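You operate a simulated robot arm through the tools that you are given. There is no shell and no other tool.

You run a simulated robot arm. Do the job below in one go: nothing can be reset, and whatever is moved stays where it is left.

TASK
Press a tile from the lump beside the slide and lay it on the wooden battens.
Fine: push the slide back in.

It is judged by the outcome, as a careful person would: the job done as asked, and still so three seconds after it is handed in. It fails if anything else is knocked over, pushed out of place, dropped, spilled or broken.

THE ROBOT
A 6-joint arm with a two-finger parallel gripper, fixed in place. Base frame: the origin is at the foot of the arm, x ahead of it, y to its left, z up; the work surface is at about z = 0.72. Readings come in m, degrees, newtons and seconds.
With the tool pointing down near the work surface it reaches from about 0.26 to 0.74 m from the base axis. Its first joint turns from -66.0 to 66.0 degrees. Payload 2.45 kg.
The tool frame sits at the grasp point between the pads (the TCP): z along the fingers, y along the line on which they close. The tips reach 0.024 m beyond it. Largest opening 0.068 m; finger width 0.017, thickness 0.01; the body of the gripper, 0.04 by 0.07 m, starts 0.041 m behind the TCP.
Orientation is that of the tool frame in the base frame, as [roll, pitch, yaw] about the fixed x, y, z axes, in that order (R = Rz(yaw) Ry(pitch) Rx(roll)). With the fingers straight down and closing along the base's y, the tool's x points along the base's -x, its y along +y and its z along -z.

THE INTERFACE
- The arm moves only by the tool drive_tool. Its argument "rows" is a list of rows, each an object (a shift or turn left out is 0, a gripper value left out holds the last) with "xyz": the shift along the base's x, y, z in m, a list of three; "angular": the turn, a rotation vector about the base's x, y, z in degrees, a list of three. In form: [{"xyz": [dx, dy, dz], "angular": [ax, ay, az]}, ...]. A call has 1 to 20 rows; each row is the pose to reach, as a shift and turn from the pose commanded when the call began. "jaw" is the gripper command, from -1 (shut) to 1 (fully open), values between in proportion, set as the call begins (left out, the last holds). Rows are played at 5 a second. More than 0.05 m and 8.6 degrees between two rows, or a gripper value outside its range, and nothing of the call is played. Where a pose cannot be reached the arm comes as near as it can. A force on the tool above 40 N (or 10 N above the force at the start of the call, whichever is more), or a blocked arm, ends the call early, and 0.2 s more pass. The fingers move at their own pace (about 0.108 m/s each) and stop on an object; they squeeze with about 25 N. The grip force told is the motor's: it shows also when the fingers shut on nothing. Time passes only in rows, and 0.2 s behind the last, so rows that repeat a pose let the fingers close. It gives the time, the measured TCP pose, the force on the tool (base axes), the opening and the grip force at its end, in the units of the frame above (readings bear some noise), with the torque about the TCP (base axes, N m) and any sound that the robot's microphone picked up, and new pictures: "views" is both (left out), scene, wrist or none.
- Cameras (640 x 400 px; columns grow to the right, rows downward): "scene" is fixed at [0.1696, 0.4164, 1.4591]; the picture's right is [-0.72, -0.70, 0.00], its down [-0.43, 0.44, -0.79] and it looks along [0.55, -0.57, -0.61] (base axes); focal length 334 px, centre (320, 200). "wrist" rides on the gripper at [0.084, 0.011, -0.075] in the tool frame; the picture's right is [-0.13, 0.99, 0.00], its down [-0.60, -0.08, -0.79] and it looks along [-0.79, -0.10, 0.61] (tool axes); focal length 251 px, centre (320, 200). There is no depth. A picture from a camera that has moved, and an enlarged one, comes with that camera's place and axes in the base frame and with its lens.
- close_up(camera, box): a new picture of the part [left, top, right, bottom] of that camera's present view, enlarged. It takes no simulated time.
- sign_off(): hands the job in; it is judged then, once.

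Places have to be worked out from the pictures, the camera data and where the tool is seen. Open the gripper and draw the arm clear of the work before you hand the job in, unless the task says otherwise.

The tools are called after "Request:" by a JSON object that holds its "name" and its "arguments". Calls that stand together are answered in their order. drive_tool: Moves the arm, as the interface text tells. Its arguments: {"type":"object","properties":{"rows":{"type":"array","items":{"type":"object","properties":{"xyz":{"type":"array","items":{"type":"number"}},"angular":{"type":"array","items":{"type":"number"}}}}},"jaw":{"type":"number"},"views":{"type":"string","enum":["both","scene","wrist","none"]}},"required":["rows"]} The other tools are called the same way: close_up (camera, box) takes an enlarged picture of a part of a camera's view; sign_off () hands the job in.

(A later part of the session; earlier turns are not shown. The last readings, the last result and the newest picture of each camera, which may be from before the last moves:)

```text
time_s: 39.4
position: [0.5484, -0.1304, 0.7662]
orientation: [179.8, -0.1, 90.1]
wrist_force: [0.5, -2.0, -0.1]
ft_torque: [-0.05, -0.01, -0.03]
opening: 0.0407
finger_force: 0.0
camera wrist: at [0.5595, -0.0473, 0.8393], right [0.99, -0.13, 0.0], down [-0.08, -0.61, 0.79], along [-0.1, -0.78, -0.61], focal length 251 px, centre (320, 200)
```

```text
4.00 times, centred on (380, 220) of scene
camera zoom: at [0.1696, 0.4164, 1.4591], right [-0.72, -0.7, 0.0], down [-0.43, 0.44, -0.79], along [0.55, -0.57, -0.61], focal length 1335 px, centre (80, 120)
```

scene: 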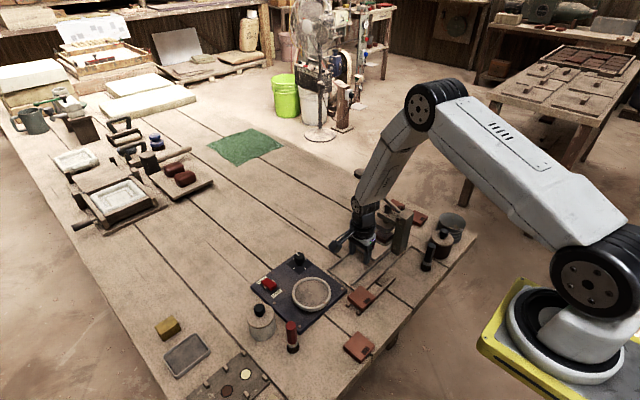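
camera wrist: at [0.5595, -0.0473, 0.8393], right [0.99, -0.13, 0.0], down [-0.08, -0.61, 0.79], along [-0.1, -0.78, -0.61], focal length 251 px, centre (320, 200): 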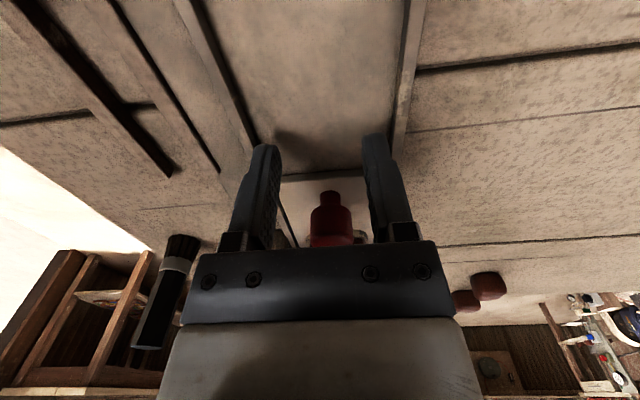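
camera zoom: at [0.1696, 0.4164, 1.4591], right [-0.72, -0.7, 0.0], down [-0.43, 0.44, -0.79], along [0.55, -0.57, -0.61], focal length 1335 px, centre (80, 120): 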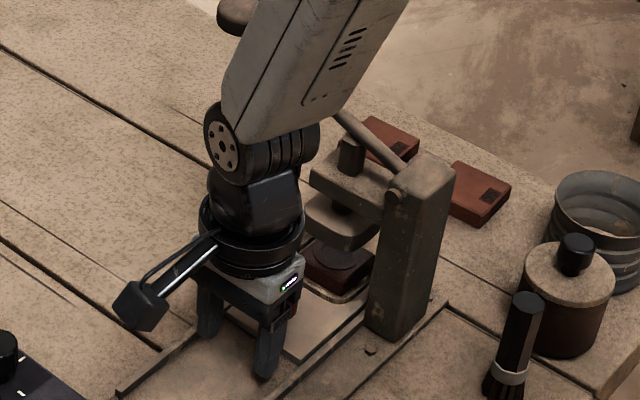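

The fingers straddle the knob's line. I'll advance in -y around the knob slowly.

Request:
{"name": "drive_tool", "arguments": {"rows": [{"xyz": [0, -0.012, 0]}, {"xyz": [0, -0.024, 0]}, {"xyz": [0, -0.034, 0]}, {"xyz": [0, -0.043, 0]}, {"xyz": [0, -0.043, 0]}], "jaw": 0.2, "views": "both"}}

Request:
{"name": "close_up", "arguments": {"camera": "wrist", "box": [180, 40, 460, 240]}}

Request:
{"name": "close_up", "arguments": {"camera": "scene", "box": [320, 170, 440, 270]}}

```text
time_s: 40.6
position: [0.55, -0.173, 0.7648]
orientation: [179.8, -0.3, 90.1]
wrist_force: [0.3, 0.5, 0.1]
ft_torque: [-0.01, -0.04, 0.03]
opening: 0.041
finger_force: 0.1
camera wrist: at [0.5585, -0.0902, 0.8395], right [0.99, -0.13, 0.0], down [-0.08, -0.61, 0.79], along [-0.1, -0.78, -0.61], focal length 251 px, centre (320, 200)
```

scene: 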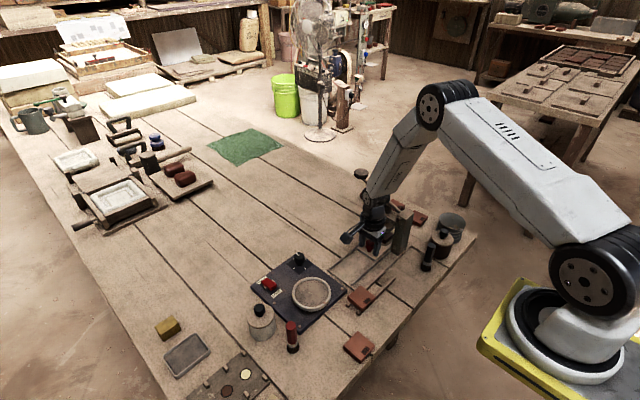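
wrist: 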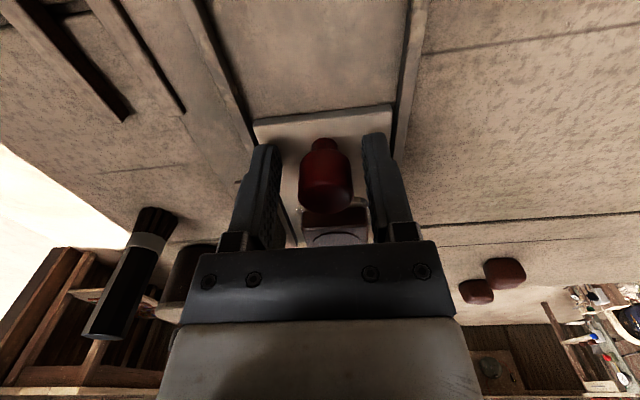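

```text
2.00 times, centred on (320, 140) of wrist
camera zoom: at [0.5585, -0.0902, 0.8395], right [0.99, -0.13, 0.0], down [-0.08, -0.61, 0.79], along [-0.1, -0.78, -0.61], focal length 503 px, centre (320, 320)
```

zoom: 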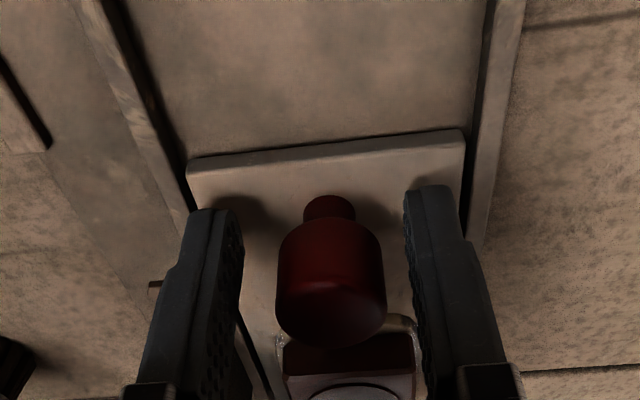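

```text
4.00 times, centred on (380, 220) of scene
camera zoom: at [0.1696, 0.4164, 1.4591], right [-0.72, -0.7, 0.0], down [-0.43, 0.44, -0.79], along [0.55, -0.57, -0.61], focal length 1335 px, centre (80, 120)
```

zoom: 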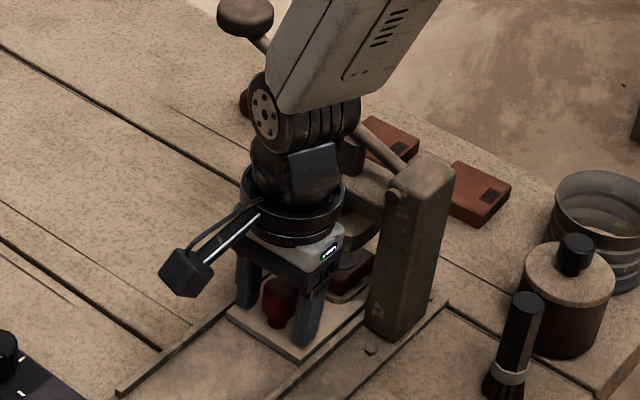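

The knob is centred between the pads. Closing on it, then I'll pull.

Request:
{"name": "drive_tool", "arguments": {"rows": [{"xyz": [0.0005, 0, 0]}, {"xyz": [0.0005, 0, 0]}, {"xyz": [0.0005, 0, 0]}], "jaw": -1, "views": "none"}}

```text
time_s: 41.4
position: [0.5502, -0.1726, 0.7664]
orientation: [179.7, -0.2, 90.2]
wrist_force: [10.4, -0.6, -5.6]
ft_torque: [-0.82, 0.28, 0.11]
opening: 0.026
finger_force: 41.0
```

Knob gripped (26 mm) with a small 10 N side load; I'll shift 1 mm in +x to relieve it and pull the slide out in +y.

Request:
{"name": "drive_tool", "arguments": {"rows": [{"xyz": [0.001, 0.0, 0]}, {"xyz": [0.001, 0.006, 0]}, {"xyz": [0.001, 0.014, 0]}, {"xyz": [0.001, 0.022, 0]}, {"xyz": [0.001, 0.03, 0]}, {"xyz": [0.001, 0.038, 0]}, {"xyz": [0.001, 0.046, 0]}, {"xyz": [0.001, 0.054, 0]}, {"xyz": [0.001, 0.062, 0]}], "jaw": -1, "views": "both"}}

Request:
{"name": "close_up", "arguments": {"camera": "scene", "box": [320, 170, 440, 270]}}

```text
time_s: 43.4
position: [0.5509, -0.1111, 0.7663]
orientation: [179.8, -0.3, 90.2]
wrist_force: [20.9, -0.4, -25.5]
ft_torque: [0.19, 0.25, 0.11]
opening: 0.026
finger_force: 40.8
camera wrist: at [0.5601, -0.0281, 0.8398], right [0.99, -0.13, 0.0], down [-0.08, -0.61, 0.79], along [-0.1, -0.78, -0.61], focal length 251 px, centre (320, 200)
```

scene: 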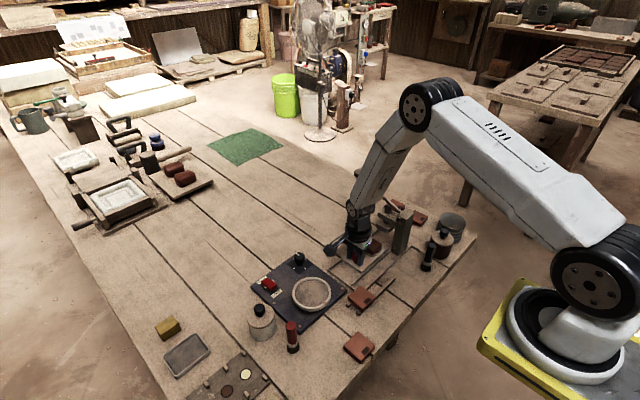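
wrist: 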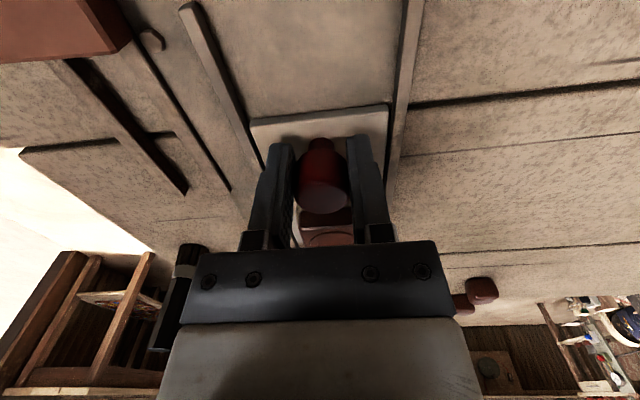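

```text
4.00 times, centred on (380, 220) of scene
camera zoom: at [0.1705, 0.4163, 1.459], right [-0.72, -0.7, 0.0], down [-0.43, 0.44, -0.79], along [0.55, -0.57, -0.61], focal length 1335 px, centre (80, 120)
```

zoom: 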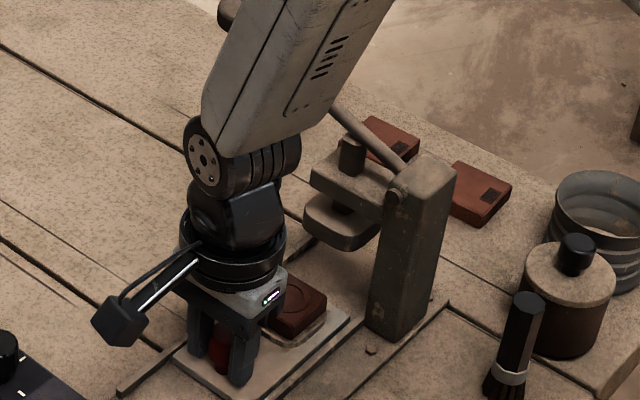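

The slide and tile are coming out cleanly, but side and vertical loads have built up (21 N x, -25 N z). I'll relax by shifting slightly +x and down before pulling more.

Request:
{"name": "drive_tool", "arguments": {"rows": [{"xyz": [0.001, 0, -0.001]}, {"xyz": [0.002, 0, -0.002]}, {"xyz": [0.002, 0, -0.002]}], "jaw": -1, "views": "none"}}

```text
time_s: 44.2
position: [0.5508, -0.1108, 0.7654]
orientation: [179.9, -0.2, 90.2]
wrist_force: [-12.6, -1.2, 25.3]
ft_torque: [-0.12, -0.19, -0.12]
opening: 0.0258
finger_force: 40.9
```

That overshot a little; going back about half of it will balance the load, then I'll continue the pull.

Request:
{"name": "drive_tool", "arguments": {"rows": [{"xyz": [-0.0008, 0, 0.001]}, {"xyz": [-0.0008, 0.008, 0.001]}, {"xyz": [-0.0008, 0.016, 0.001]}, {"xyz": [-0.0008, 0.022, 0.001]}, {"xyz": [-0.0008, 0.028, 0.001]}], "jaw": -1, "views": "none"}}

```text
time_s: 45.4
position: [0.5501, -0.0825, 0.7646]
orientation: [-180.0, -0.3, 90.2]
wrist_force: [-6.7, -0.5, -12.0]
ft_torque: [-0.15, -0.41, -0.04]
opening: 0.0256
finger_force: 40.9
```

Loads are moderate now. Pulling the last stretch in small steps.

Request:
{"name": "drive_tool", "arguments": {"rows": [{"xyz": [0.0003, 0.004, -0.0004]}, {"xyz": [0.0003, 0.008, -0.0004]}, {"xyz": [0.0003, 0.011, -0.0004]}, {"xyz": [0.0003, 0.013, -0.0004]}], "jaw": -1, "views": "both"}}

Request:
{"name": "close_up", "arguments": {"camera": "scene", "box": [320, 190, 420, 280]}}

```text
time_s: 46.4
position: [0.5503, -0.0703, 0.7648]
orientation: [179.9, -0.3, 90.1]
wrist_force: [-6.0, -1.0, -18.9]
ft_torque: [0.37, 0.37, -0.1]
opening: 0.0255
finger_force: 40.6
camera wrist: at [0.5604, 0.0132, 0.8384], right [0.99, -0.13, 0.0], down [-0.08, -0.61, 0.79], along [-0.1, -0.78, -0.61], focal length 251 px, centre (320, 200)
```

scene: 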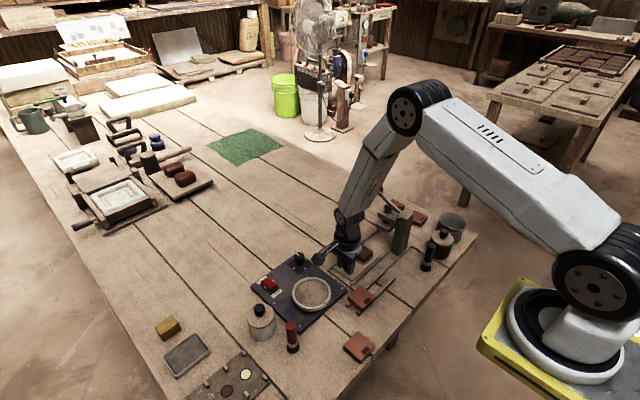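
wrist: 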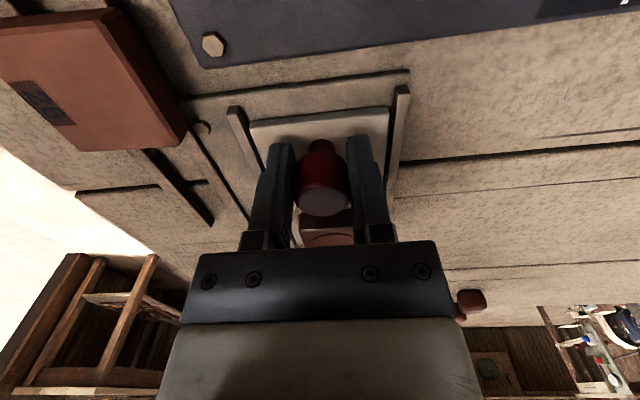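

```text
4.44 times, centred on (370, 235) of scene
camera zoom: at [0.1698, 0.4163, 1.4591], right [-0.72, -0.7, 0.0], down [-0.43, 0.44, -0.79], along [0.55, -0.57, -0.61], focal length 1483 px, centre (98, 44)
```

zoom: 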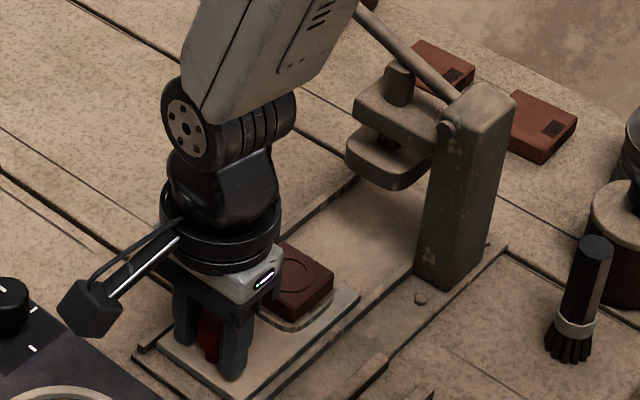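

The slide is fully out and the tile is clear of the head. I'll release the knob and lift straight up.

Request:
{"name": "drive_tool", "arguments": {"rows": [{"xyz": [0, 0, 0]}, {"xyz": [0, 0, 0]}, {"xyz": [0, 0, 0]}], "jaw": 0.3, "views": "none"}}

Request:
{"name": "drive_tool", "arguments": {"rows": [{"xyz": [0, 0, 0.02]}, {"xyz": [0, 0, 0.05]}, {"xyz": [0, 0, 0.09]}, {"xyz": [0, 0.02, 0.12]}, {"xyz": [0, 0.03, 0.14]}, {"xyz": [0, 0.03, 0.14]}], "jaw": 0.3, "views": "both"}}

Request:
{"name": "close_up", "arguments": {"camera": "wrist", "box": [180, 40, 460, 240]}}

Request:
{"name": "close_up", "arguments": {"camera": "scene", "box": [330, 220, 410, 280]}}

```text
time_s: 47.2
position: [0.5518, -0.0708, 0.7653]
orientation: [179.8, -0.2, 90.1]
wrist_force: [0.6, -0.4, 0.6]
ft_torque: [0.0, 0.05, 0.0]
opening: 0.0441
finger_force: 0.0
```

```text
time_s: 48.6
position: [0.551, -0.0371, 0.9033]
orientation: [179.9, -0.2, 90.1]
wrist_force: [-0.6, -0.6, -0.8]
ft_torque: [-0.01, 0.02, -0.02]
opening: 0.0441
finger_force: 0.0
camera wrist: at [0.5617, 0.0459, 0.9782], right [0.99, -0.13, 0.0], down [-0.08, -0.61, 0.79], along [-0.1, -0.78, -0.61], focal length 251 px, centre (320, 200)
```

scene: 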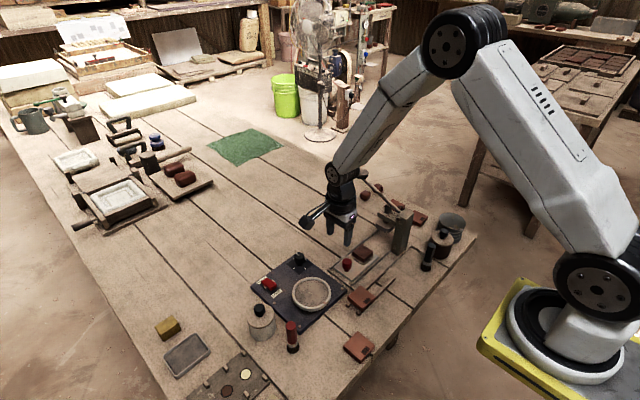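
wrist: 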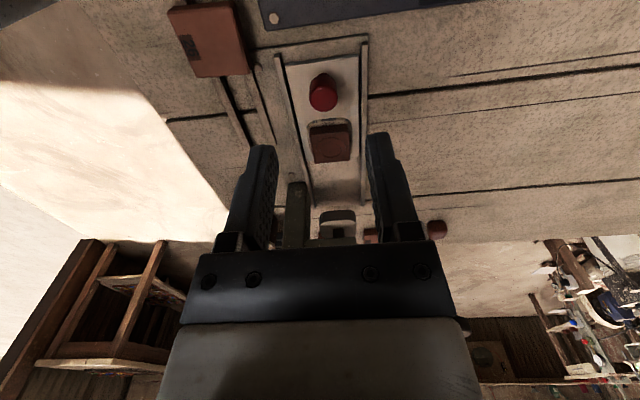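

```text
2.00 times, centred on (320, 140) of wrist
camera zoom: at [0.5617, 0.0459, 0.9782], right [0.99, -0.13, 0.0], down [-0.08, -0.61, 0.79], along [-0.1, -0.78, -0.61], focal length 503 px, centre (320, 320)
```

zoom: 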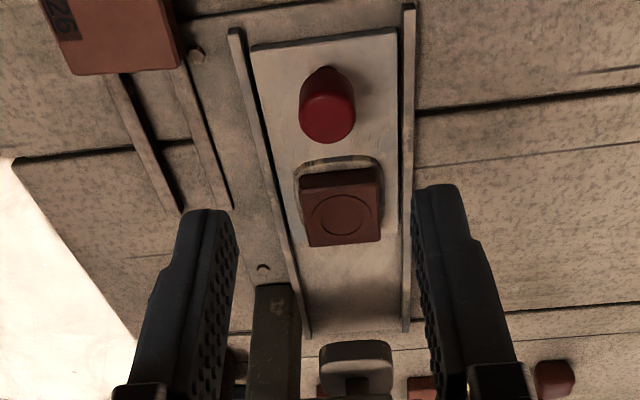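

```text
6.67 times, centred on (370, 250) of scene
camera zoom: at [0.1696, 0.4164, 1.4591], right [-0.72, -0.7, 0.0], down [-0.43, 0.44, -0.79], along [0.55, -0.57, -0.61], focal length 2224 px, centre (-13, -133)
```

zoom: 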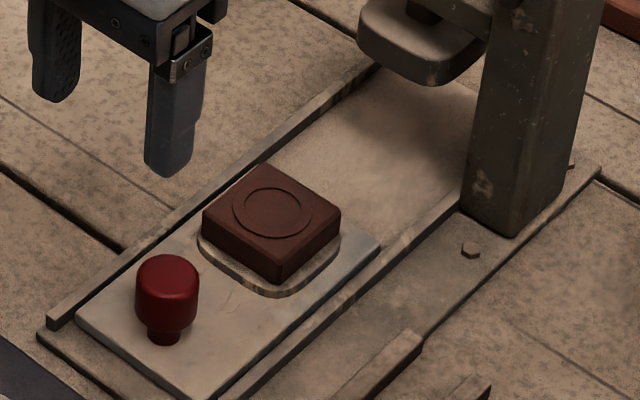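

The tile sits squarely on the pad at about (0.548, -0.146), ≈45 mm wide, top near z=0.756. I'll turn the tool back +90° so the fingers close along y and move above the tile.

Request:
{"name": "drive_tool", "arguments": {"rows": [{"xyz": [0, -0.01, 0], "angular": [0, 0, 8]}, {"xyz": [0, -0.02, 0], "angular": [0, 0, 16]}, {"xyz": [0, -0.03, 0], "angular": [0, 0, 24]}, {"xyz": [0, -0.04, 0], "angular": [0, 0, 32]}, {"xyz": [0, -0.05, 0], "angular": [0, 0, 40]}, {"xyz": [0, -0.06, 0], "angular": [0, 0, 48]}, {"xyz": [0, -0.07, 0], "angular": [0, 0, 56]}, {"xyz": [0, -0.08, 0], "angular": [0, 0, 64]}, {"xyz": [-0.001, -0.09, 0], "angular": [0, 0, 72]}, {"xyz": [-0.002, -0.1, 0], "angular": [0, 0, 80]}, {"xyz": [-0.003, -0.109, -0.01], "angular": [0, 0, 88]}, {"xyz": [-0.003, -0.109, -0.03], "angular": [0, 0, 89.9]}, {"xyz": [-0.003, -0.109, -0.055], "angular": [0, 0, 89.9]}, {"xyz": [-0.003, -0.109, -0.055], "angular": [0, 0, 89.9]}], "jaw": 1, "views": "both"}}

Request:
{"name": "close_up", "arguments": {"camera": "wrist", "box": [200, 0, 440, 160]}}

```text
time_s: 51.6
position: [0.5472, -0.1485, 0.85]
orientation: [179.8, -0.2, -179.9]
wrist_force: [0.4, -0.9, -0.3]
ft_torque: [0.0, 0.03, -0.03]
opening: 0.068
finger_force: 0.0
camera wrist: at [0.463, -0.1396, 0.9236], right [0.13, 0.99, 0.0], down [0.61, -0.08, 0.79], along [0.78, -0.1, -0.61], focal length 251 px, centre (320, 200)
```

scene: 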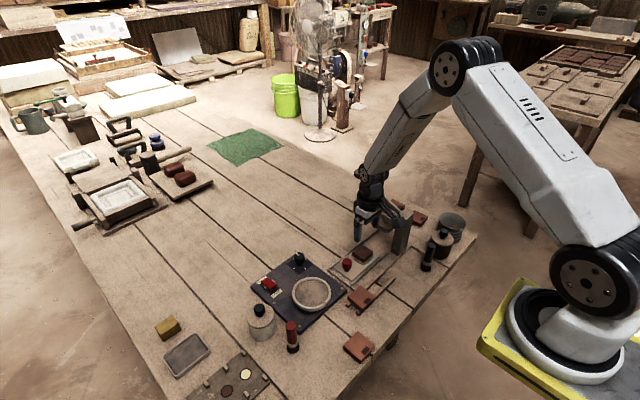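
wrist: 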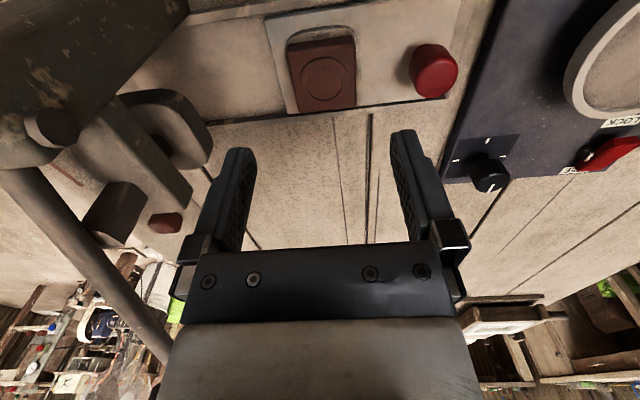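

```text
2.50 times, centred on (320, 80) of wrist
camera zoom: at [0.463, -0.1396, 0.9236], right [0.13, 0.99, 0.0], down [0.61, -0.08, 0.79], along [0.78, -0.1, -0.61], focal length 629 px, centre (320, 500)
```

zoom: 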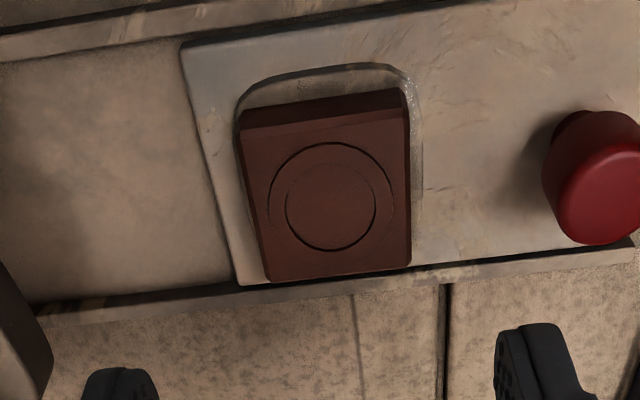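

The tile is square to the gripper and centred at (0.547, -0.147), right under the TCP. I'll descend until the tips are ~3 mm above the pad.

Request:
{"name": "drive_tool", "arguments": {"rows": [{"xyz": [0, 0, -0.03]}, {"xyz": [0, 0, -0.06]}, {"xyz": [0, 0, -0.075]}, {"xyz": [0, 0, -0.082]}, {"xyz": [0, 0, -0.082]}], "jaw": 1, "views": "both"}}

Request:
{"name": "close_up", "arguments": {"camera": "wrist", "box": [200, 40, 440, 200]}}

Request:
{"name": "close_up", "arguments": {"camera": "scene", "box": [330, 220, 410, 280]}}

```text
time_s: 52.8
position: [0.5473, -0.1488, 0.7668]
orientation: [179.9, -0.2, -179.8]
wrist_force: [0.7, 0.0, -0.6]
ft_torque: [-0.01, -0.01, 0.05]
opening: 0.0681
finger_force: 0.2
camera wrist: at [0.4637, -0.1387, 0.8411], right [0.13, 0.99, 0.0], down [0.61, -0.08, 0.79], along [0.78, -0.1, -0.61], focal length 251 px, centre (320, 200)
```

scene: 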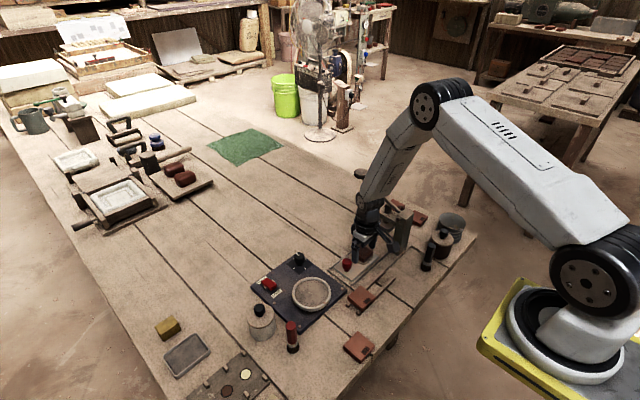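
wrist: 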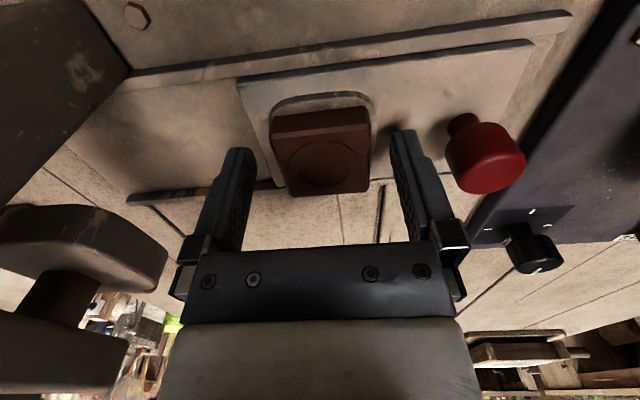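

```text
2.50 times, centred on (320, 120) of wrist
camera zoom: at [0.4637, -0.1387, 0.8411], right [0.13, 0.99, 0.0], down [0.61, -0.08, 0.79], along [0.78, -0.1, -0.61], focal length 629 px, centre (320, 400)
```

zoom: 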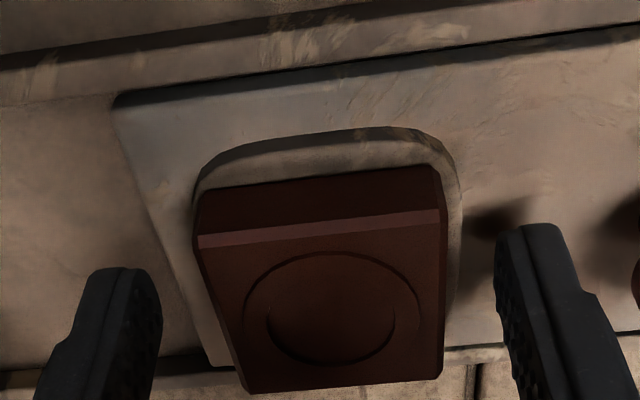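

```text
6.67 times, centred on (370, 250) of scene
camera zoom: at [0.1696, 0.4164, 1.4591], right [-0.72, -0.7, 0.0], down [-0.43, 0.44, -0.79], along [0.55, -0.57, -0.61], focal length 2224 px, centre (-13, -133)
```

zoom: 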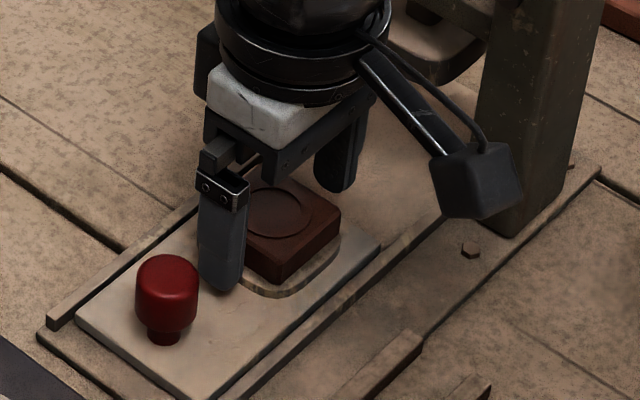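

The fingers straddle the tile well. Closing gently on it.

Request:
{"name": "drive_tool", "arguments": {"rows": [{"xyz": [0.0015, 0, 0]}, {"xyz": [0.0015, 0, 0]}, {"xyz": [0.0015, 0, 0]}, {"xyz": [0.0015, 0, 0]}], "jaw": -1, "views": "wrist"}}

```text
time_s: 53.8
position: [0.5489, -0.1494, 0.7679]
orientation: [179.8, -0.2, -179.9]
wrist_force: [-0.1, 0.1, -0.1]
ft_torque: [-0.01, -0.01, 0.01]
opening: 0.0432
finger_force: 25.1
camera wrist: at [0.4654, -0.1388, 0.8419], right [0.13, 0.99, 0.0], down [0.61, -0.08, 0.79], along [0.78, -0.1, -0.61], focal length 251 px, centre (320, 200)
```

wrist: 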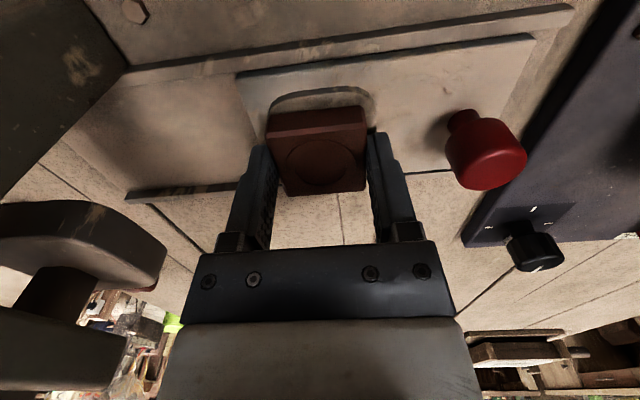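

Tile gripped at 43 mm, 25 N. I'll lift it straight off the pad.

Request:
{"name": "drive_tool", "arguments": {"rows": [{"xyz": [0, 0, 0.004]}, {"xyz": [0, 0, 0.012]}, {"xyz": [0, 0, 0.03]}, {"xyz": [0, 0, 0.055]}, {"xyz": [0, 0, 0.08]}, {"xyz": [0, 0, 0.08]}], "jaw": -1, "views": "both"}}

Request:
{"name": "close_up", "arguments": {"camera": "wrist", "box": [200, 0, 440, 200]}}

Request:
{"name": "close_up", "arguments": {"camera": "scene", "box": [330, 200, 430, 320]}}

```text
time_s: 55.2
position: [0.5499, -0.1485, 0.8463]
orientation: [179.7, -0.1, -179.9]
wrist_force: [-0.2, -0.2, 0.1]
ft_torque: [-0.01, -0.01, 0.01]
opening: 0.0427
finger_force: 24.8
camera wrist: at [0.4656, -0.139, 0.9208], right [0.13, 0.99, 0.0], down [0.61, -0.08, 0.79], along [0.78, -0.1, -0.61], focal length 251 px, centre (320, 200)
```

scene: 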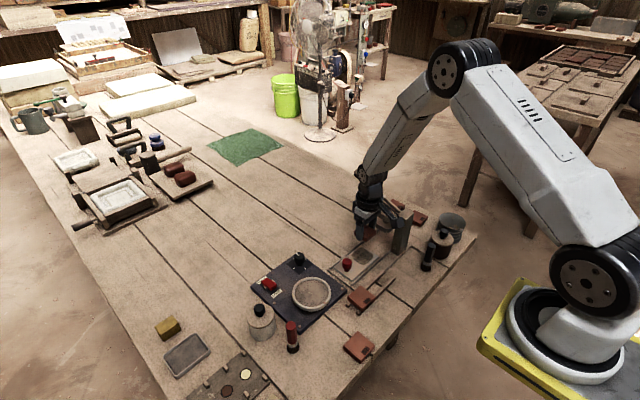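
wrist: 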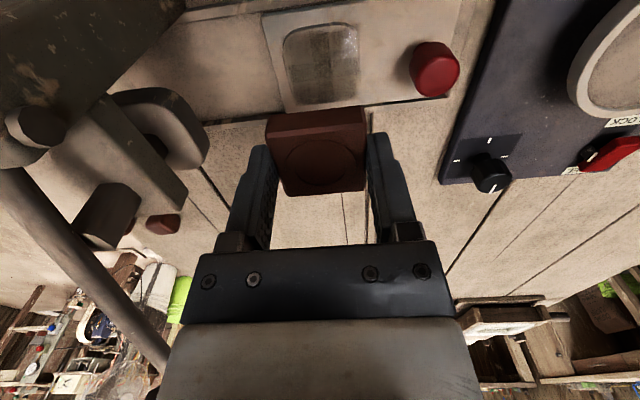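

```text
2.00 times, centred on (320, 100) of wrist
camera zoom: at [0.4656, -0.139, 0.9208], right [0.13, 0.99, 0.0], down [0.61, -0.08, 0.79], along [0.78, -0.1, -0.61], focal length 503 px, centre (320, 400)
```

zoom: 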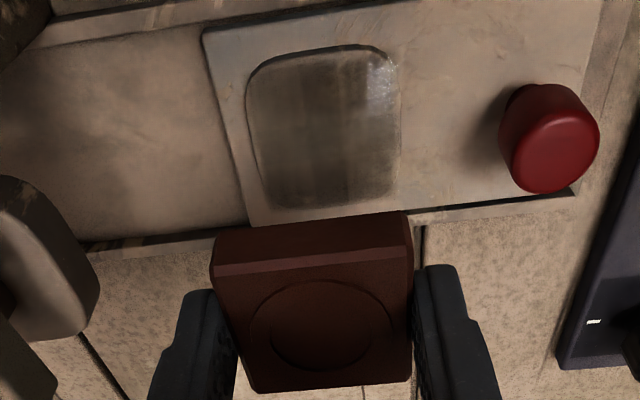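

```text
3.33 times, centred on (380, 260) of scene
camera zoom: at [0.1696, 0.4164, 1.4591], right [-0.72, -0.7, 0.0], down [-0.43, 0.44, -0.79], along [0.55, -0.57, -0.61], focal length 1112 px, centre (120, 0)
```

zoom: 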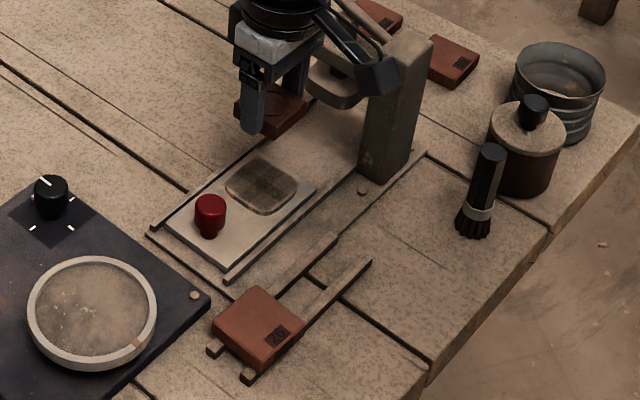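

The tile is securely held. I judge the battens' centre line at x≈0.455 (battens at ≈0.438 and 0.472), tile 26 ending at y≈-0.056 and the battens at y≈-0.155, so I'll carry the new tile to about (0.455, -0.110).

Request:
{"name": "drive_tool", "arguments": {"rows": [{"xyz": [-0.02, 0.01, 0]}, {"xyz": [-0.045, 0.02, 0]}, {"xyz": [-0.07, 0.03, 0]}, {"xyz": [-0.0945, 0.039, 0]}, {"xyz": [-0.0945, 0.039, 0]}], "jaw": -1, "views": "both"}}

Request:
{"name": "close_up", "arguments": {"camera": "wrist", "box": [200, 0, 480, 200]}}

Request:
{"name": "close_up", "arguments": {"camera": "scene", "box": [330, 220, 430, 320]}}

```text
time_s: 56.4
position: [0.455, -0.1106, 0.8465]
orientation: [179.8, -0.2, 180.0]
wrist_force: [0.2, -0.5, -1.6]
ft_torque: [-0.01, 0.02, 0.01]
opening: 0.0432
finger_force: 25.1
camera wrist: at [0.3714, -0.0994, 0.9212], right [0.13, 0.99, 0.0], down [0.61, -0.08, 0.79], along [0.78, -0.1, -0.61], focal length 251 px, centre (320, 200)
```

scene: 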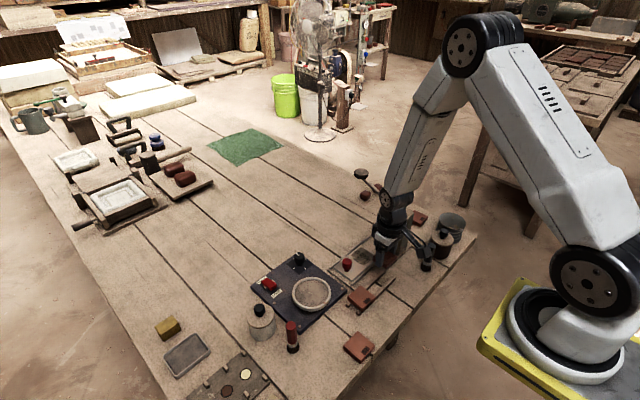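
wrist: 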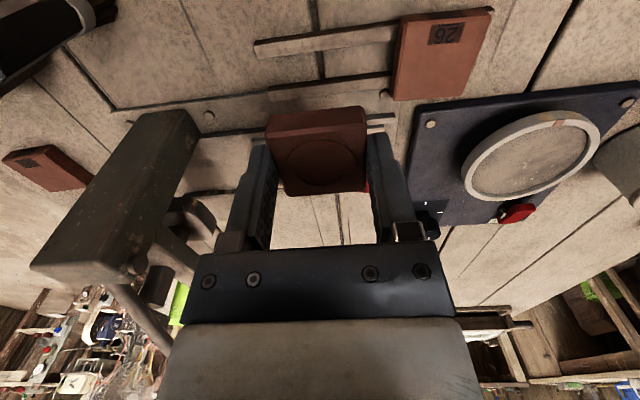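

```text
2.00 times, centred on (340, 100) of wrist
camera zoom: at [0.3714, -0.0994, 0.9212], right [0.13, 0.99, 0.0], down [0.61, -0.08, 0.79], along [0.78, -0.1, -0.61], focal length 503 px, centre (280, 400)
```

zoom: 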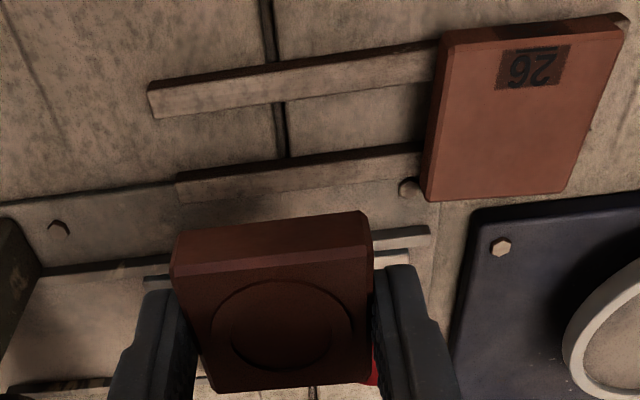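

```text
4.00 times, centred on (380, 270) of scene
camera zoom: at [0.1696, 0.4164, 1.4591], right [-0.72, -0.7, 0.0], down [-0.43, 0.44, -0.79], along [0.55, -0.57, -0.61], focal length 1335 px, centre (80, -80)
```

zoom: 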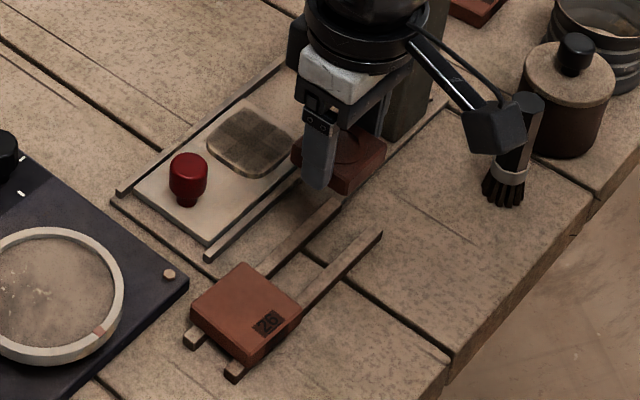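

The tile is over the battens; refined estimates give the battens' centre at x≈0.457 and tile 26's edge at y≈-0.058, so I'll nudge +1.5 mm in x and lower to a few mm above the battens.

Request:
{"name": "drive_tool", "arguments": {"rows": [{"xyz": [0.0015, 0.001, -0.025]}, {"xyz": [0.0015, 0.001, -0.05]}, {"xyz": [0.0015, 0.001, -0.07]}, {"xyz": [0.0015, 0.001, -0.082]}, {"xyz": [0.0015, 0.001, -0.082]}], "jaw": -1, "views": "both"}}

Request:
{"name": "close_up", "arguments": {"camera": "wrist", "box": [200, 40, 480, 240]}}

Request:
{"name": "close_up", "arguments": {"camera": "scene", "box": [340, 240, 420, 310]}}

```text
time_s: 57.6
position: [0.4561, -0.1089, 0.7654]
orientation: [179.8, -0.2, 180.0]
wrist_force: [0.4, -0.3, -0.4]
ft_torque: [0.02, 0.01, 0.0]
opening: 0.0431
finger_force: 24.3
camera wrist: at [0.3722, -0.0987, 0.8394], right [0.13, 0.99, 0.0], down [0.61, -0.08, 0.79], along [0.78, -0.1, -0.61], focal length 251 px, centre (320, 200)
```

scene: 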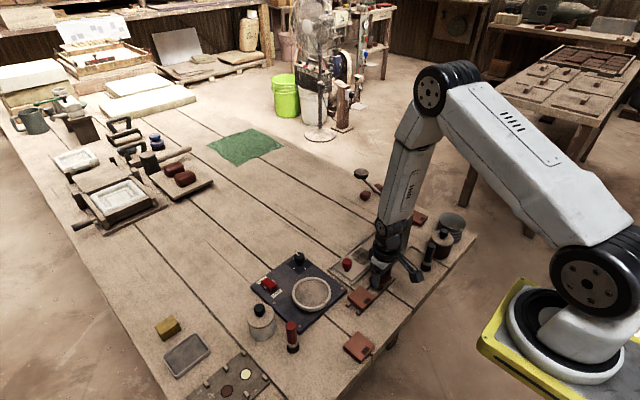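
wrist: 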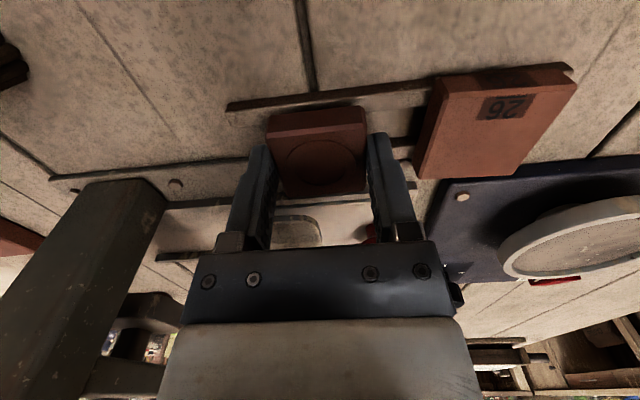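

```text
2.00 times, centred on (340, 140) of wrist
camera zoom: at [0.3722, -0.0987, 0.8394], right [0.13, 0.99, 0.0], down [0.61, -0.08, 0.79], along [0.78, -0.1, -0.61], focal length 503 px, centre (280, 320)
```

zoom: 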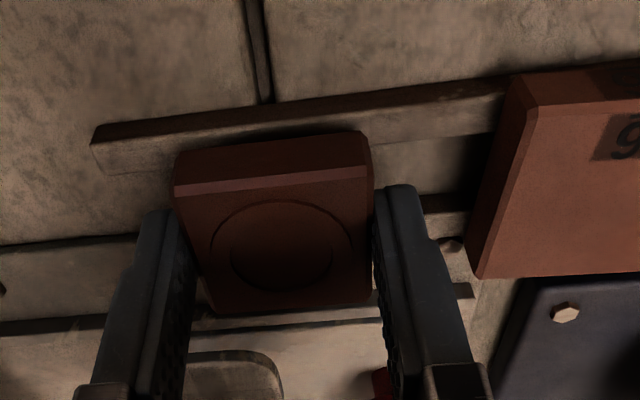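

```text
5.71 times, centred on (380, 275) of scene
camera zoom: at [0.1696, 0.4164, 1.4591], right [-0.72, -0.7, 0.0], down [-0.43, 0.44, -0.79], along [0.55, -0.57, -0.61], focal length 1907 px, centre (-23, -229)
```

zoom: 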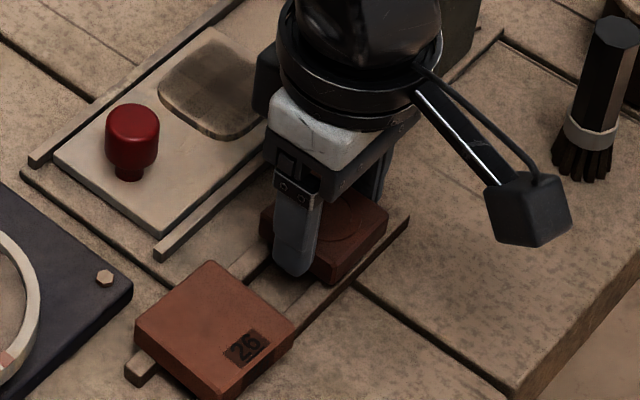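

The new tile spans both battens (edges ≈0.437–0.480, battens ≈0.4385–0.480) with a good gap to tile 26. I'll lower in fine steps to contact.

Request:
{"name": "drive_tool", "arguments": {"rows": [{"xyz": [0.001, 0, -0.003]}, {"xyz": [0.001, 0, -0.005]}, {"xyz": [0.001, 0, -0.0065]}, {"xyz": [0.001, 0, -0.0075]}, {"xyz": [0.001, 0, -0.0075]}], "jaw": -1, "views": "wrist"}}

Request:
{"name": "close_up", "arguments": {"camera": "wrist", "box": [200, 40, 480, 240]}}

```text
time_s: 58.8
position: [0.4574, -0.1093, 0.7576]
orientation: [179.9, -0.3, -180.0]
wrist_force: [-0.5, 0.2, -0.2]
ft_torque: [0.0, 0.01, 0.02]
opening: 0.043
finger_force: 24.9
camera wrist: at [0.3735, -0.0986, 0.8323], right [0.13, 0.99, 0.0], down [0.61, -0.08, 0.79], along [0.78, -0.1, -0.61], focal length 251 px, centre (320, 200)
```

wrist: 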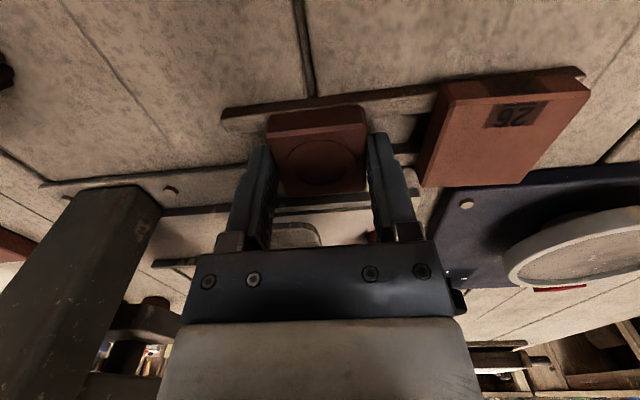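

```text
2.00 times, centred on (340, 140) of wrist
camera zoom: at [0.3735, -0.0986, 0.8323], right [0.13, 0.99, 0.0], down [0.61, -0.08, 0.79], along [0.78, -0.1, -0.61], focal length 503 px, centre (280, 320)
```

zoom: 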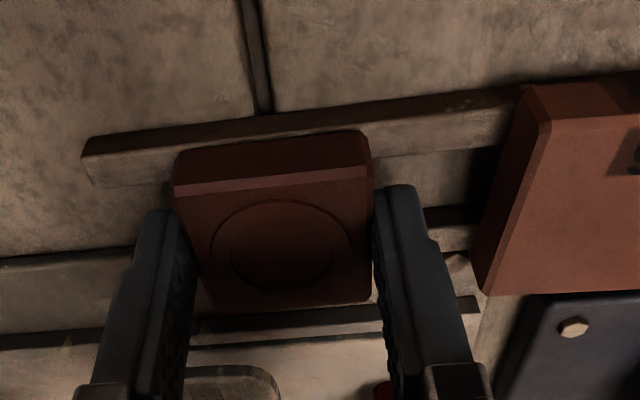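

No contact force yet, tile edge now sits just above the near batten's top edge. Lowering another couple of millimetres in fine steps.

Request:
{"name": "drive_tool", "arguments": {"rows": [{"xyz": [0, 0, -0.001]}, {"xyz": [0, 0, -0.0015]}, {"xyz": [0, 0, -0.0015]}], "jaw": -1, "views": "none"}}

```text
time_s: 59.6
position: [0.4569, -0.1095, 0.7564]
orientation: [179.8, -0.3, -180.0]
wrist_force: [-4.0, -2.7, 16.5]
ft_torque: [-0.1, 0.09, -0.03]
opening: 0.0431
finger_force: 24.7
```

Contact at 16 N, so the tile is resting on the battens. I'll relieve 0.5 mm and open the fingers moderately.

Request:
{"name": "drive_tool", "arguments": {"rows": [{"xyz": [0, 0, 0.0006]}, {"xyz": [0, 0, 0.0006]}], "jaw": -1, "views": "none"}}

Request:
{"name": "drive_tool", "arguments": {"rows": [{"xyz": [0, 0, 0]}, {"xyz": [0, 0, 0]}, {"xyz": [0, 0, 0]}], "jaw": 0.65, "views": "wrist"}}

Request:
{"name": "close_up", "arguments": {"camera": "wrist", "box": [200, 40, 480, 240]}}

```text
time_s: 60.2
position: [0.4572, -0.1094, 0.7565]
orientation: [179.9, -0.2, -179.9]
wrist_force: [-0.4, 0.4, 0.9]
ft_torque: [0.0, -0.01, 0.03]
opening: 0.043
finger_force: 25.2
```

```text
time_s: 61.0
position: [0.4588, -0.1092, 0.7579]
orientation: [179.8, -0.1, 180.0]
wrist_force: [-0.8, -0.8, 0.6]
ft_torque: [0.01, 0.04, -0.01]
opening: 0.0561
finger_force: 0.1
camera wrist: at [0.3738, -0.0988, 0.8316], right [0.13, 0.99, 0.0], down [0.61, -0.08, 0.79], along [0.78, -0.1, -0.61], focal length 251 px, centre (320, 200)
```

wrist: 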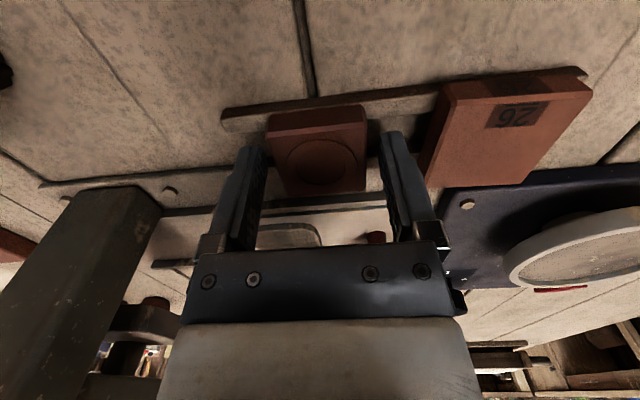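

```text
2.00 times, centred on (340, 140) of wrist
camera zoom: at [0.3738, -0.0988, 0.8316], right [0.13, 0.99, 0.0], down [0.61, -0.08, 0.79], along [0.78, -0.1, -0.61], focal length 503 px, centre (280, 320)
```

zoom: 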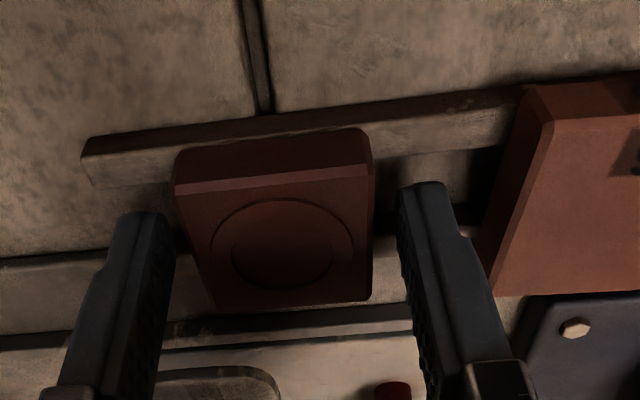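

Fingers are clear of the tile. I'll lift straight up and check the tile lies flat on the battens.

Request:
{"name": "drive_tool", "arguments": {"rows": [{"xyz": [0, 0, 0.015]}, {"xyz": [0, 0, 0.045]}, {"xyz": [0, 0, 0.085]}, {"xyz": [0.02, 0.02, 0.1]}, {"xyz": [0.05, 0.05, 0.1]}, {"xyz": [0.088, 0.083, 0.1]}, {"xyz": [0.088, 0.083, 0.1]}], "jaw": 0.65, "views": "both"}}

Request:
{"name": "close_up", "arguments": {"camera": "scene", "box": [330, 230, 420, 310]}}

```text
refused: row 6 steps farther than a row can; nothing moved
```

```text
5.00 times, centred on (375, 270) of scene
camera zoom: at [0.1696, 0.4164, 1.4591], right [-0.72, -0.7, 0.0], down [-0.43, 0.44, -0.79], along [0.55, -0.57, -0.61], focal length 1668 px, centre (45, -150)
```

zoom: 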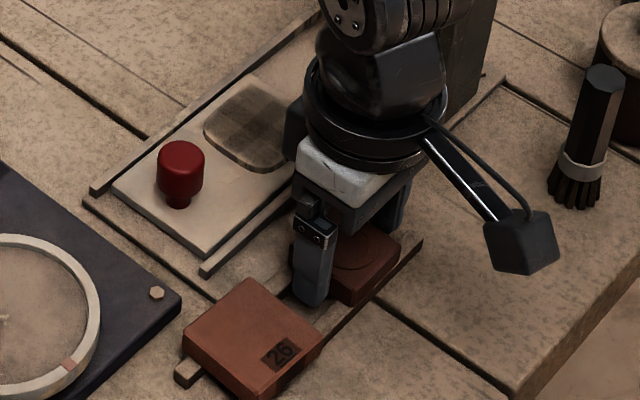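

The call was refused because one step was too long; nothing moved. I'll repeat it with shorter steps.

Request:
{"name": "drive_tool", "arguments": {"rows": [{"xyz": [0, 0, 0.015]}, {"xyz": [0, 0, 0.045]}, {"xyz": [0, 0, 0.08]}, {"xyz": [0.01, 0.01, 0.1]}, {"xyz": [0.035, 0.035, 0.1]}, {"xyz": [0.06, 0.06, 0.1]}, {"xyz": [0.088, 0.083, 0.1]}, {"xyz": [0.088, 0.083, 0.1]}], "jaw": 0.65, "views": "both"}}

Request:
{"name": "close_up", "arguments": {"camera": "scene", "box": [330, 230, 420, 310]}}

```text
time_s: 62.8
position: [0.5474, -0.0274, 0.8563]
orientation: [179.9, -0.3, 179.9]
wrist_force: [-0.7, 0.9, 0.7]
ft_torque: [0.0, 0.01, 0.0]
opening: 0.0559
finger_force: 0.1
camera wrist: at [0.4624, -0.0168, 0.9302], right [0.13, 0.99, 0.0], down [0.61, -0.08, 0.79], along [0.78, -0.1, -0.61], focal length 251 px, centre (320, 200)
```

scene: 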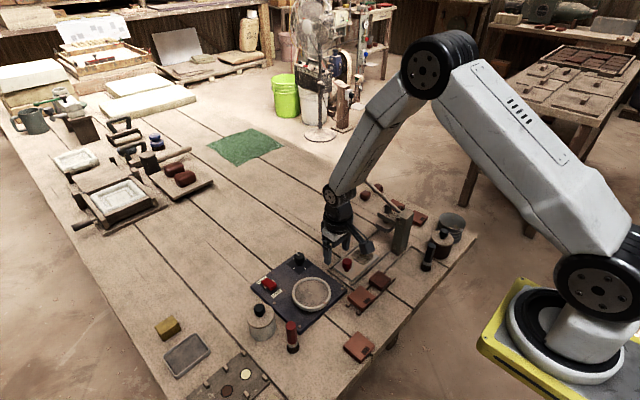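
wrist: 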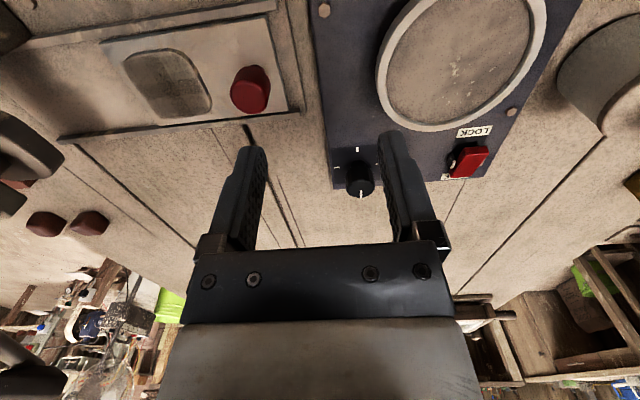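

```text
5.00 times, centred on (375, 270) of scene
camera zoom: at [0.1696, 0.4164, 1.4591], right [-0.72, -0.7, 0.0], down [-0.43, 0.44, -0.79], along [0.55, -0.57, -0.61], focal length 1668 px, centre (45, -150)
```

zoom: 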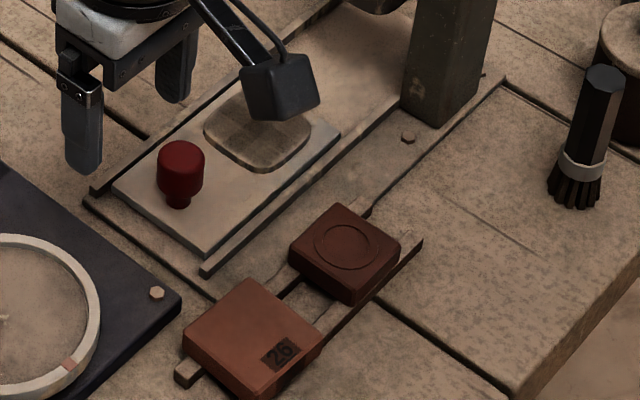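

The tile lies flat across both battens next to tile 26. Now I'll shut the fingers and descend on the +y side of the knob to push the slide back in.

Request:
{"name": "drive_tool", "arguments": {"rows": [{"xyz": [-0.001, 0.001, 0]}, {"xyz": [-0.001, 0.001, -0.03]}, {"xyz": [-0.001, 0.001, -0.06]}, {"xyz": [-0.001, 0.001, -0.08]}, {"xyz": [-0.001, 0.001, -0.0895]}, {"xyz": [-0.001, 0.001, -0.0895]}], "jaw": -1, "views": "wrist"}}

```text
time_s: 64.2
position: [0.5436, -0.0243, 0.7671]
orientation: [179.8, -0.3, 180.0]
wrist_force: [-0.1, 0.5, -0.4]
ft_torque: [-0.04, -0.04, -0.01]
opening: 0.0
finger_force: 24.0
camera wrist: at [0.4603, -0.0147, 0.8411], right [0.13, 0.99, 0.0], down [0.61, -0.08, 0.79], along [0.78, -0.1, -0.61], focal length 251 px, centre (320, 200)
```

wrist: 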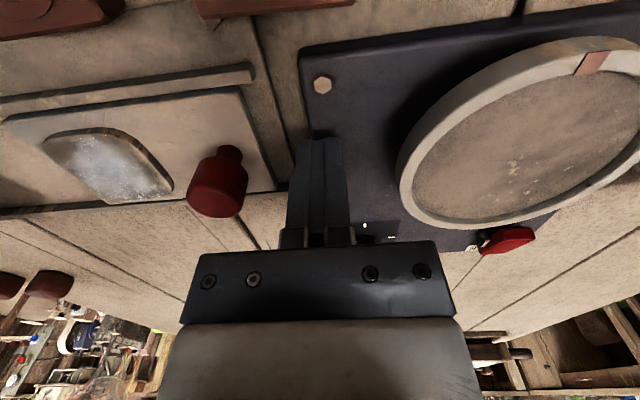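

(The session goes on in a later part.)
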